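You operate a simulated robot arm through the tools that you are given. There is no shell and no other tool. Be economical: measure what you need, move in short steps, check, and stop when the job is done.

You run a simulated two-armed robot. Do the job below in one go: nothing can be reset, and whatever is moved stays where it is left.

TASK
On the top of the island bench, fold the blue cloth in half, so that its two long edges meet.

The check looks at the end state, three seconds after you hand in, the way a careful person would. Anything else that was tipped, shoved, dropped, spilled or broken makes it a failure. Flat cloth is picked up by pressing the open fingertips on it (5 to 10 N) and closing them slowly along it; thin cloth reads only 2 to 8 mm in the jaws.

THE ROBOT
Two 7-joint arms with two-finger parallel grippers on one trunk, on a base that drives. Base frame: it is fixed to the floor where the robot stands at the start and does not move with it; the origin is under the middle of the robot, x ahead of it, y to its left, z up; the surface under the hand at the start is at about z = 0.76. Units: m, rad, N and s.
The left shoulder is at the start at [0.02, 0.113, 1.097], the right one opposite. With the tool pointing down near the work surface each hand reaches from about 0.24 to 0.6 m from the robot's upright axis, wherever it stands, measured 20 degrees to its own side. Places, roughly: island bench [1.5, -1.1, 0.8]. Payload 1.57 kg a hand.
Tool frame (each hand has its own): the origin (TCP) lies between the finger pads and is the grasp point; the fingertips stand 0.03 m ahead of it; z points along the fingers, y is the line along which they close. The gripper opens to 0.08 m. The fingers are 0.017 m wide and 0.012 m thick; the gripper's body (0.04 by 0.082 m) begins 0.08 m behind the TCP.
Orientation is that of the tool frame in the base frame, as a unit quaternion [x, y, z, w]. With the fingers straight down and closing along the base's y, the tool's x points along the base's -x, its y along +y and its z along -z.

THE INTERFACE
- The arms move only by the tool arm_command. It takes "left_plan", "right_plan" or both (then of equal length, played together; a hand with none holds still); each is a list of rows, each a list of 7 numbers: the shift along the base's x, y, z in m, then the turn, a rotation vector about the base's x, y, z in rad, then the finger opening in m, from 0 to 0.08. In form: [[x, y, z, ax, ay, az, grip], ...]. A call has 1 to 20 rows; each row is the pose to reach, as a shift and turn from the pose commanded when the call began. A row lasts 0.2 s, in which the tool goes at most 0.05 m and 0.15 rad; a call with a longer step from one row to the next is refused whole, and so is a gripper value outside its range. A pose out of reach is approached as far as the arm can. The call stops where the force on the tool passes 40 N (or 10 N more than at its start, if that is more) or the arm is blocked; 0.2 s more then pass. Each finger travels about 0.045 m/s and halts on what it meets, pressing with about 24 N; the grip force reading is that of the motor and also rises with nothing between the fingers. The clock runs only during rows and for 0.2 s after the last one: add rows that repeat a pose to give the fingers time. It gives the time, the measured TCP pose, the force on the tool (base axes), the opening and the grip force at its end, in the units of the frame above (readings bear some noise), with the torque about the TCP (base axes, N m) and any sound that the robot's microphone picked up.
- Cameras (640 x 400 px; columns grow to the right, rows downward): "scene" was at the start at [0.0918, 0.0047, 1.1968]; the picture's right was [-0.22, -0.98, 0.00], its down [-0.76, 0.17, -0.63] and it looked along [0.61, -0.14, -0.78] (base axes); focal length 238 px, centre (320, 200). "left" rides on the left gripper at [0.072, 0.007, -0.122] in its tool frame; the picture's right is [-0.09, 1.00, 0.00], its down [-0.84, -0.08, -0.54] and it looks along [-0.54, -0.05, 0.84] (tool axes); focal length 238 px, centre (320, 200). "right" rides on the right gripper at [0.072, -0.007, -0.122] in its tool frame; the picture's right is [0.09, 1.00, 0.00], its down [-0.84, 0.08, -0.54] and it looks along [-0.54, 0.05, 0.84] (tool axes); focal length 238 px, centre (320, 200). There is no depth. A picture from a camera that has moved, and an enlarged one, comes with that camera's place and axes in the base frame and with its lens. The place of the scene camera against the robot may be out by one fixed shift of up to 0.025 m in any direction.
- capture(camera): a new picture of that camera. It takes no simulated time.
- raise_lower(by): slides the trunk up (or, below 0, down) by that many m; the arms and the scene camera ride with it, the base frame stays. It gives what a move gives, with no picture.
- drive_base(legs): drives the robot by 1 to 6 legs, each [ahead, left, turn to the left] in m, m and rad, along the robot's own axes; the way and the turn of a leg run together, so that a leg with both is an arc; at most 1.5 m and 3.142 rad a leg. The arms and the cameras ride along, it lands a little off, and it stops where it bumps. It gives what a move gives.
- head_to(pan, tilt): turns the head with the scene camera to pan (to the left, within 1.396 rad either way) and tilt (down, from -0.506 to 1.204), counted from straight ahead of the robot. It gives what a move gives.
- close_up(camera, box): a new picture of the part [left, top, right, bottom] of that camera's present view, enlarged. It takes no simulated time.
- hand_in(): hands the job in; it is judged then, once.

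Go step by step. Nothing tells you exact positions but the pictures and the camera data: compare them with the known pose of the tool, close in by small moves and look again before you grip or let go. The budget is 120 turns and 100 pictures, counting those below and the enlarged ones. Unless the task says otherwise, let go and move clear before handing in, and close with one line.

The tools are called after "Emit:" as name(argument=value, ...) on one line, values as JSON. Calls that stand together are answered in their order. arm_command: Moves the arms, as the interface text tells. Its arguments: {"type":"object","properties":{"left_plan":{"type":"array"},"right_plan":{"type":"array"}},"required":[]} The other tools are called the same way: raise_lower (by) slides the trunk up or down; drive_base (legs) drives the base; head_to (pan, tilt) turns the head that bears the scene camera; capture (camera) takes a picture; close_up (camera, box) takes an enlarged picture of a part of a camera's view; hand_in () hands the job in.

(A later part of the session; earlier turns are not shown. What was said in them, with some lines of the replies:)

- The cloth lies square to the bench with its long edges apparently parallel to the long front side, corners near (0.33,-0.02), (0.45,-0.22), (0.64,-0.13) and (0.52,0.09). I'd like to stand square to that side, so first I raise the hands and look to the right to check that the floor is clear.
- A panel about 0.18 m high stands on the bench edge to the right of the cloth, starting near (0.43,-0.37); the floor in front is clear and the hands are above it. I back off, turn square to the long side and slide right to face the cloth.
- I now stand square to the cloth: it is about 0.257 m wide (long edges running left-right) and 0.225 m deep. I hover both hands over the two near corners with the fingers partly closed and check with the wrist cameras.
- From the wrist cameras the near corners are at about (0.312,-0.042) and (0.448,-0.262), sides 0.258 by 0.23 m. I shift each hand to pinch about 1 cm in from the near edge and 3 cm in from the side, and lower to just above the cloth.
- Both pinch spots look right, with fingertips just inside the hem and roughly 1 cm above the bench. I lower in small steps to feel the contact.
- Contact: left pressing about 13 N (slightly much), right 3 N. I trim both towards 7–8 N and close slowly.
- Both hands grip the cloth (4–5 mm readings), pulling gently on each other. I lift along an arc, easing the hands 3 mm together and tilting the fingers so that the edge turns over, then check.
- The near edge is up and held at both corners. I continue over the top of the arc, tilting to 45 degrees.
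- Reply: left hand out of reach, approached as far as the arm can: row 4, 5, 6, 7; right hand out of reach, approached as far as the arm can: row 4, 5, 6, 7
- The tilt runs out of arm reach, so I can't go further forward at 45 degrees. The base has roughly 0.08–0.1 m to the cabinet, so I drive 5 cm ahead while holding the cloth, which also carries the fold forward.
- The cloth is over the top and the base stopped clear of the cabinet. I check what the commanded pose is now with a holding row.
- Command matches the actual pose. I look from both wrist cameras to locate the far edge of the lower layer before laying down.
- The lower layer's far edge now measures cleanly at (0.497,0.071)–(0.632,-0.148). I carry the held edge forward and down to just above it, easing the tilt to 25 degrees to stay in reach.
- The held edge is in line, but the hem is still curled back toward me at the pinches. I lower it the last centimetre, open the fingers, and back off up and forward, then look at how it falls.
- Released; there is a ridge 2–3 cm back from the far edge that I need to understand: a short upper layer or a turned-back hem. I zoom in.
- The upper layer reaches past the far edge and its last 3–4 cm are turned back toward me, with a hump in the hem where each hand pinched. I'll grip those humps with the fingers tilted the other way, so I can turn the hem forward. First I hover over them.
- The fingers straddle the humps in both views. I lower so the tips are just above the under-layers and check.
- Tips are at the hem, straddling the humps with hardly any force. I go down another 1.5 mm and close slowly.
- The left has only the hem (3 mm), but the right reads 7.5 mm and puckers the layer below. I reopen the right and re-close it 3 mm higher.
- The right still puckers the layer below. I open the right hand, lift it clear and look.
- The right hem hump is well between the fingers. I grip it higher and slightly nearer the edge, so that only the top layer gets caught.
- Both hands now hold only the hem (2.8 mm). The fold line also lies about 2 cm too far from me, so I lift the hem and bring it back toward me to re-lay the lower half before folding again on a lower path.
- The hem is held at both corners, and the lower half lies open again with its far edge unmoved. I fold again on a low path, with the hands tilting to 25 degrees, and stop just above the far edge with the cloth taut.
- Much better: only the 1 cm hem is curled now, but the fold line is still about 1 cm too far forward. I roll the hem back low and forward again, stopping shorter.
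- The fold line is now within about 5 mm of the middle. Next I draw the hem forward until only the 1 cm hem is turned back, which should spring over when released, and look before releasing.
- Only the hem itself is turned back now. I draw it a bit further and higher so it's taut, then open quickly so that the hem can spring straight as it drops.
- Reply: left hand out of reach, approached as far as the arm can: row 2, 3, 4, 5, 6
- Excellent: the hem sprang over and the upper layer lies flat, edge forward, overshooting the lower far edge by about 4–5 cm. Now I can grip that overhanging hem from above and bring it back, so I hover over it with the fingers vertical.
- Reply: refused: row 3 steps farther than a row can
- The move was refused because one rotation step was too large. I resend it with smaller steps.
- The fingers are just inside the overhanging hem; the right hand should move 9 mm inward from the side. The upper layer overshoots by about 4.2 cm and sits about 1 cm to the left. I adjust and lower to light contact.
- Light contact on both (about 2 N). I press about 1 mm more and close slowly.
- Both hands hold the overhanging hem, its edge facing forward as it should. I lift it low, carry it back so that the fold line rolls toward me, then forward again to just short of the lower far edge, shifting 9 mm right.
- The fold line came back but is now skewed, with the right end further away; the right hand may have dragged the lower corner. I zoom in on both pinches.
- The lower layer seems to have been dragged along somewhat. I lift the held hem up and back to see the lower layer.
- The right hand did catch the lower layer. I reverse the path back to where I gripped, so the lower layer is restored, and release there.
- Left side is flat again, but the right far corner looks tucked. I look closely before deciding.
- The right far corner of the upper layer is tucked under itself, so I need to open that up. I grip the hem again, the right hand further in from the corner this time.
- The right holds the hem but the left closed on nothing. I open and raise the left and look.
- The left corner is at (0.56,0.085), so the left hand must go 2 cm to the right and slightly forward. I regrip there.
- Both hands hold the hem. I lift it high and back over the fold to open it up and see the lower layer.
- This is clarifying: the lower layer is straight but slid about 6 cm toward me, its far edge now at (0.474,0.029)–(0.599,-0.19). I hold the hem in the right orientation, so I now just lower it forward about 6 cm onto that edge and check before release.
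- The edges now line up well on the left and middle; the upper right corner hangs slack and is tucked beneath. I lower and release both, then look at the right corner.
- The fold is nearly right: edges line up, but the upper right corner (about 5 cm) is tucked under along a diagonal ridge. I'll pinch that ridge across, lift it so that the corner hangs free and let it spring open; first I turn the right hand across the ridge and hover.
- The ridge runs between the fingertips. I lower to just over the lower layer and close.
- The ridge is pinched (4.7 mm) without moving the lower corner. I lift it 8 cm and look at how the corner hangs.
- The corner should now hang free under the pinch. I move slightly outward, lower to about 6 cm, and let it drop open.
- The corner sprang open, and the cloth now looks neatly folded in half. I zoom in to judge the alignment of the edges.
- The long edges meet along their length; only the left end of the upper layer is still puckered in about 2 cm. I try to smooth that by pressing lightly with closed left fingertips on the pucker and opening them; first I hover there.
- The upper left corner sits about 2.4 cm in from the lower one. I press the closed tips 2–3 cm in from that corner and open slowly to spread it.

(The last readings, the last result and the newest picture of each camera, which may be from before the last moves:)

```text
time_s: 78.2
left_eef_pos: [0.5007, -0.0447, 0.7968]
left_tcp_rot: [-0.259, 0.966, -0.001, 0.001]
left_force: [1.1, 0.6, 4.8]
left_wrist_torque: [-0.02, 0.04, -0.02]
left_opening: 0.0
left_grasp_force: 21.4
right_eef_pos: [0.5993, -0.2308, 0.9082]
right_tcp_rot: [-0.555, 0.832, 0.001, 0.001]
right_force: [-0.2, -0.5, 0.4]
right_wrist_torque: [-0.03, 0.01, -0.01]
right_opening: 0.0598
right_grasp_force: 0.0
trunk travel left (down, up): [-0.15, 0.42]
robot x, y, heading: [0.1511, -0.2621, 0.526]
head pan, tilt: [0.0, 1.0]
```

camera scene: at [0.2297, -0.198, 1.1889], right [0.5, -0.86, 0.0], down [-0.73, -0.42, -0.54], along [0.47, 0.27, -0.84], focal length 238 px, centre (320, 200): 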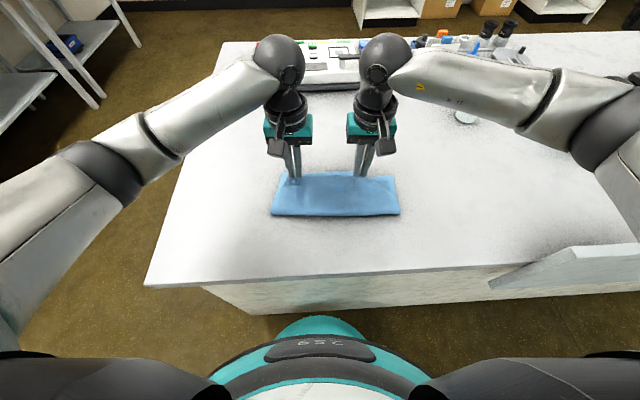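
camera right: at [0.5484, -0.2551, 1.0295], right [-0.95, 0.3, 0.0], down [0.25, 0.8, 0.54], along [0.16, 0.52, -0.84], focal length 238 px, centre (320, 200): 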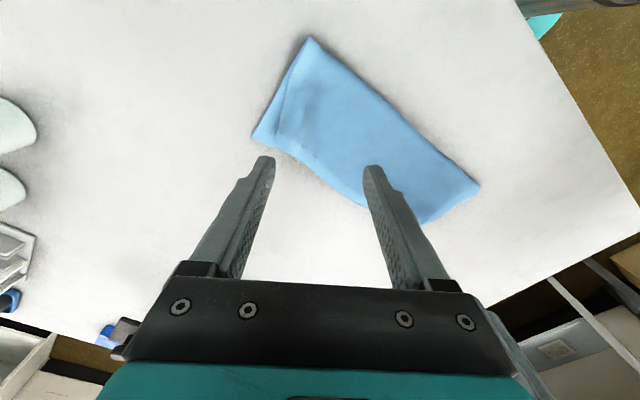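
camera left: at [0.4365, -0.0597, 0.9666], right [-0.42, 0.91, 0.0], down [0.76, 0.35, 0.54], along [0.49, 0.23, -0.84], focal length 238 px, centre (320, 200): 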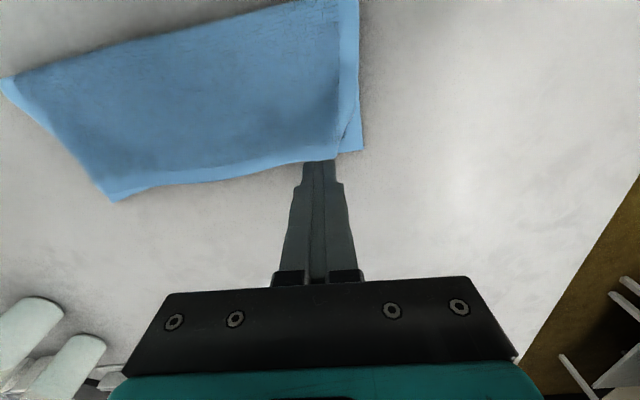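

About 5 N contact. I open while sliding left, so the inner finger stays put and the outer one draws the corner out.

Emit:
arm_command(left_plan=[[-0.0013, 0.0021, 0, 0, 0, 0, 0.005], [-0.0026, 0.0043, 0, 0, 0, 0, 0.01], [-0.0039, 0.0064, 0, 0, 0, 0, 0.015], [-0.0052, 0.0086, 0, 0, 0, 0, 0.02], [-0.0065, 0.0107, 0, 0, 0, 0, 0.025], [-0.0078, 0.0129, 0, 0, 0, 0, 0.03], [-0.0091, 0.015, 0, 0, 0, 0, 0.035], [-0.0091, 0.015, 0, 0, 0, 0, 0.035], [-0.0091, 0.015, 0.015, 0, 0, 0, 0.035], [-0.0091, 0.015, 0.05, 0, 0, 0, 0.035]])

Emit:
capture(camera="left")

```text
time_s: 80.4
left_eef_pos: [0.4898, -0.0302, 0.8461]
left_tcp_rot: [-0.261, 0.965, 0.001, 0.0]
left_force: [-0.1, 0.1, -0.8]
left_wrist_torque: [-0.03, 0.02, 0.01]
left_opening: 0.0352
left_grasp_force: 0.1
right_eef_pos: [0.5997, -0.231, 0.908]
right_tcp_rot: [-0.556, 0.832, 0.001, 0.001]
right_force: [0.1, 0.8, 0.1]
right_wrist_torque: [-0.01, 0.0, -0.03]
right_opening: 0.0603
right_grasp_force: 0.1
trunk travel left (down, up): [-0.15, 0.42]
robot x, y, heading: [0.1529, -0.2605, 0.528]
head pan, tilt: [0.0, 1.0]
```

```text
10 pictures are left
camera left: at [0.4244, -0.0608, 0.9677], right [-0.42, 0.91, 0.0], down [0.76, 0.35, 0.54], along [0.49, 0.23, -0.84], focal length 238 px, centre (320, 200)
```

left: 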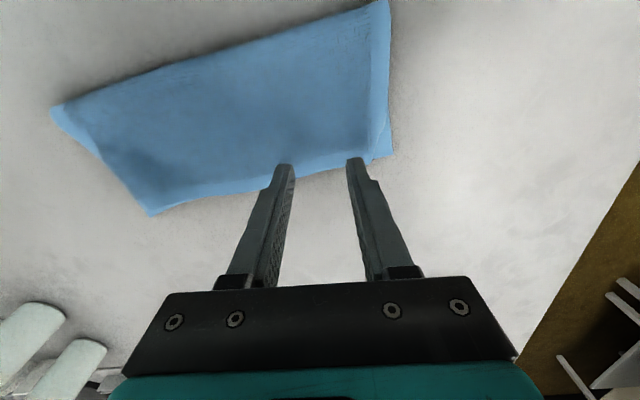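

That brought the corner to within about 1.5 cm and the long edges coincide. I move both hands up and clear and take a final look.

Emit:
arm_command(left_plan=[[-0.01, 0.017, 0.04, 0, 0, 0, 0.035], [-0.03, 0.05, 0.07, 0, 0, 0, 0.035], [-0.05, 0.085, 0.1, 0, 0, 0, 0.035], [-0.065, 0.11, 0.11, 0, 0, 0, 0.035]], right_plan=[[0.005, -0.01, 0.03, 0, 0, 0, 0.06], [0.01, -0.025, 0.06, 0, 0, 0, 0.06], [0.015, -0.04, 0.09, 0, 0, 0, 0.06], [0.015, -0.05, 0.1, 0, 0, 0, 0.06]])

Emit:
capture(camera="scene")

Emit:
close_up(camera="scene", box=[285, 155, 425, 225])

```text
refused: row 3 steps farther than a row can; nothing moved
```

```text
9 pictures are left
camera scene: at [0.2296, -0.198, 1.1889], right [0.5, -0.86, 0.0], down [-0.73, -0.42, -0.54], along [0.47, 0.27, -0.84], focal length 238 px, centre (320, 200)
```

scene: 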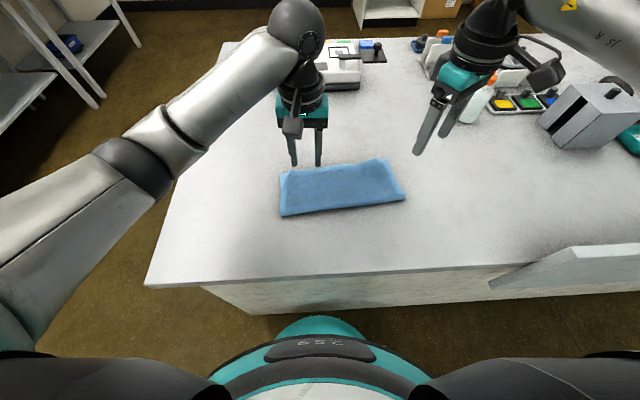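

```text
4.57 times, centred on (355, 190) of scene
camera zoom: at [0.2296, -0.198, 1.1889], right [0.5, -0.86, 0.0], down [-0.73, -0.42, -0.54], along [0.47, 0.27, -0.84], focal length 1090 px, centre (160, 246)
```

zoom: 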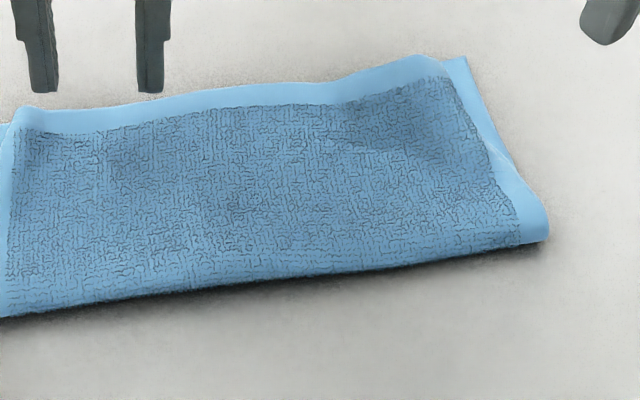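

The cloth is folded with the long edges together and nothing else is disturbed. I raise both hands clear in smaller steps.

Emit:
arm_command(left_plan=[[0, 0, 0.03, 0, 0, 0, 0.035], [0, 0, 0.06, 0, 0, 0, 0.035], [-0.01, 0.02, 0.09, 0, 0, 0, 0.035], [-0.02, 0.04, 0.11, 0, 0, 0, 0.035], [-0.03, 0.06, 0.12, 0, 0, 0, 0.035]], right_plan=[[0, 0, 0.03, 0, 0, 0, 0.06], [0, 0, 0.06, 0, 0, 0, 0.06], [0, 0, 0.08, 0, 0, 0, 0.06], [0, 0, 0.09, 0, 0, 0, 0.06], [0, 0, 0.09, 0, 0, 0, 0.06]])

Emit:
close_up(camera="scene", box=[260, 140, 430, 230])

```text
time_s: 81.6
left_eef_pos: [0.4597, 0.0304, 0.9651]
left_tcp_rot: [-0.259, 0.966, 0.0, 0.001]
left_force: [0.3, -0.2, 0.0]
left_wrist_torque: [-0.01, -0.02, -0.02]
left_opening: 0.035
left_grasp_force: 0.0
right_eef_pos: [0.5991, -0.232, 0.9957]
right_tcp_rot: [-0.556, 0.831, 0.001, 0.002]
right_force: [-0.4, 0.2, 0.0]
right_wrist_torque: [0.01, 0.0, -0.01]
right_opening: 0.0599
right_grasp_force: 0.0
trunk travel left (down, up): [-0.15, 0.42]
robot x, y, heading: [0.1523, -0.2591, 0.527]
head pan, tilt: [0.0, 1.0]
```

```text
3.76 times, centred on (345, 185) of scene
camera zoom: at [0.2295, -0.1979, 1.1889], right [0.5, -0.86, 0.0], down [-0.73, -0.42, -0.54], along [0.47, 0.27, -0.84], focal length 897 px, centre (226, 256)
```

zoom: 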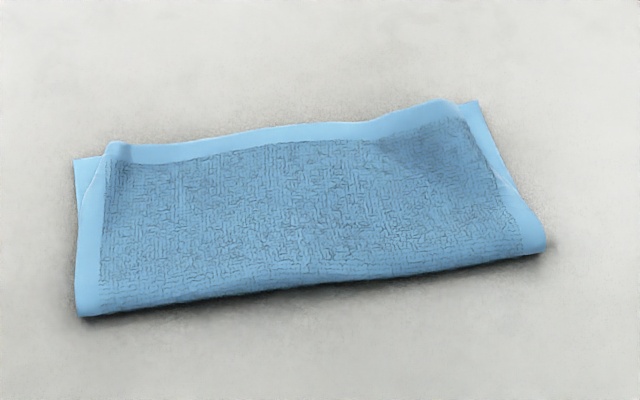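

The cloth lies folded in half on the bench with its two long edges together, and both hands are clear, so I hand in.

Emit:
hand_in()

```text
The job is handed in.
```

The blue cloth is folded in half on the island bench: its two long edges meet to within about 1 cm. The upper layer is still slightly puckered, so its ends sit about 2 cm in at the left and 1 cm in at the right. The cloth ended up a few centimetres from where it started, and I saw nothing else on the bench disturbed.
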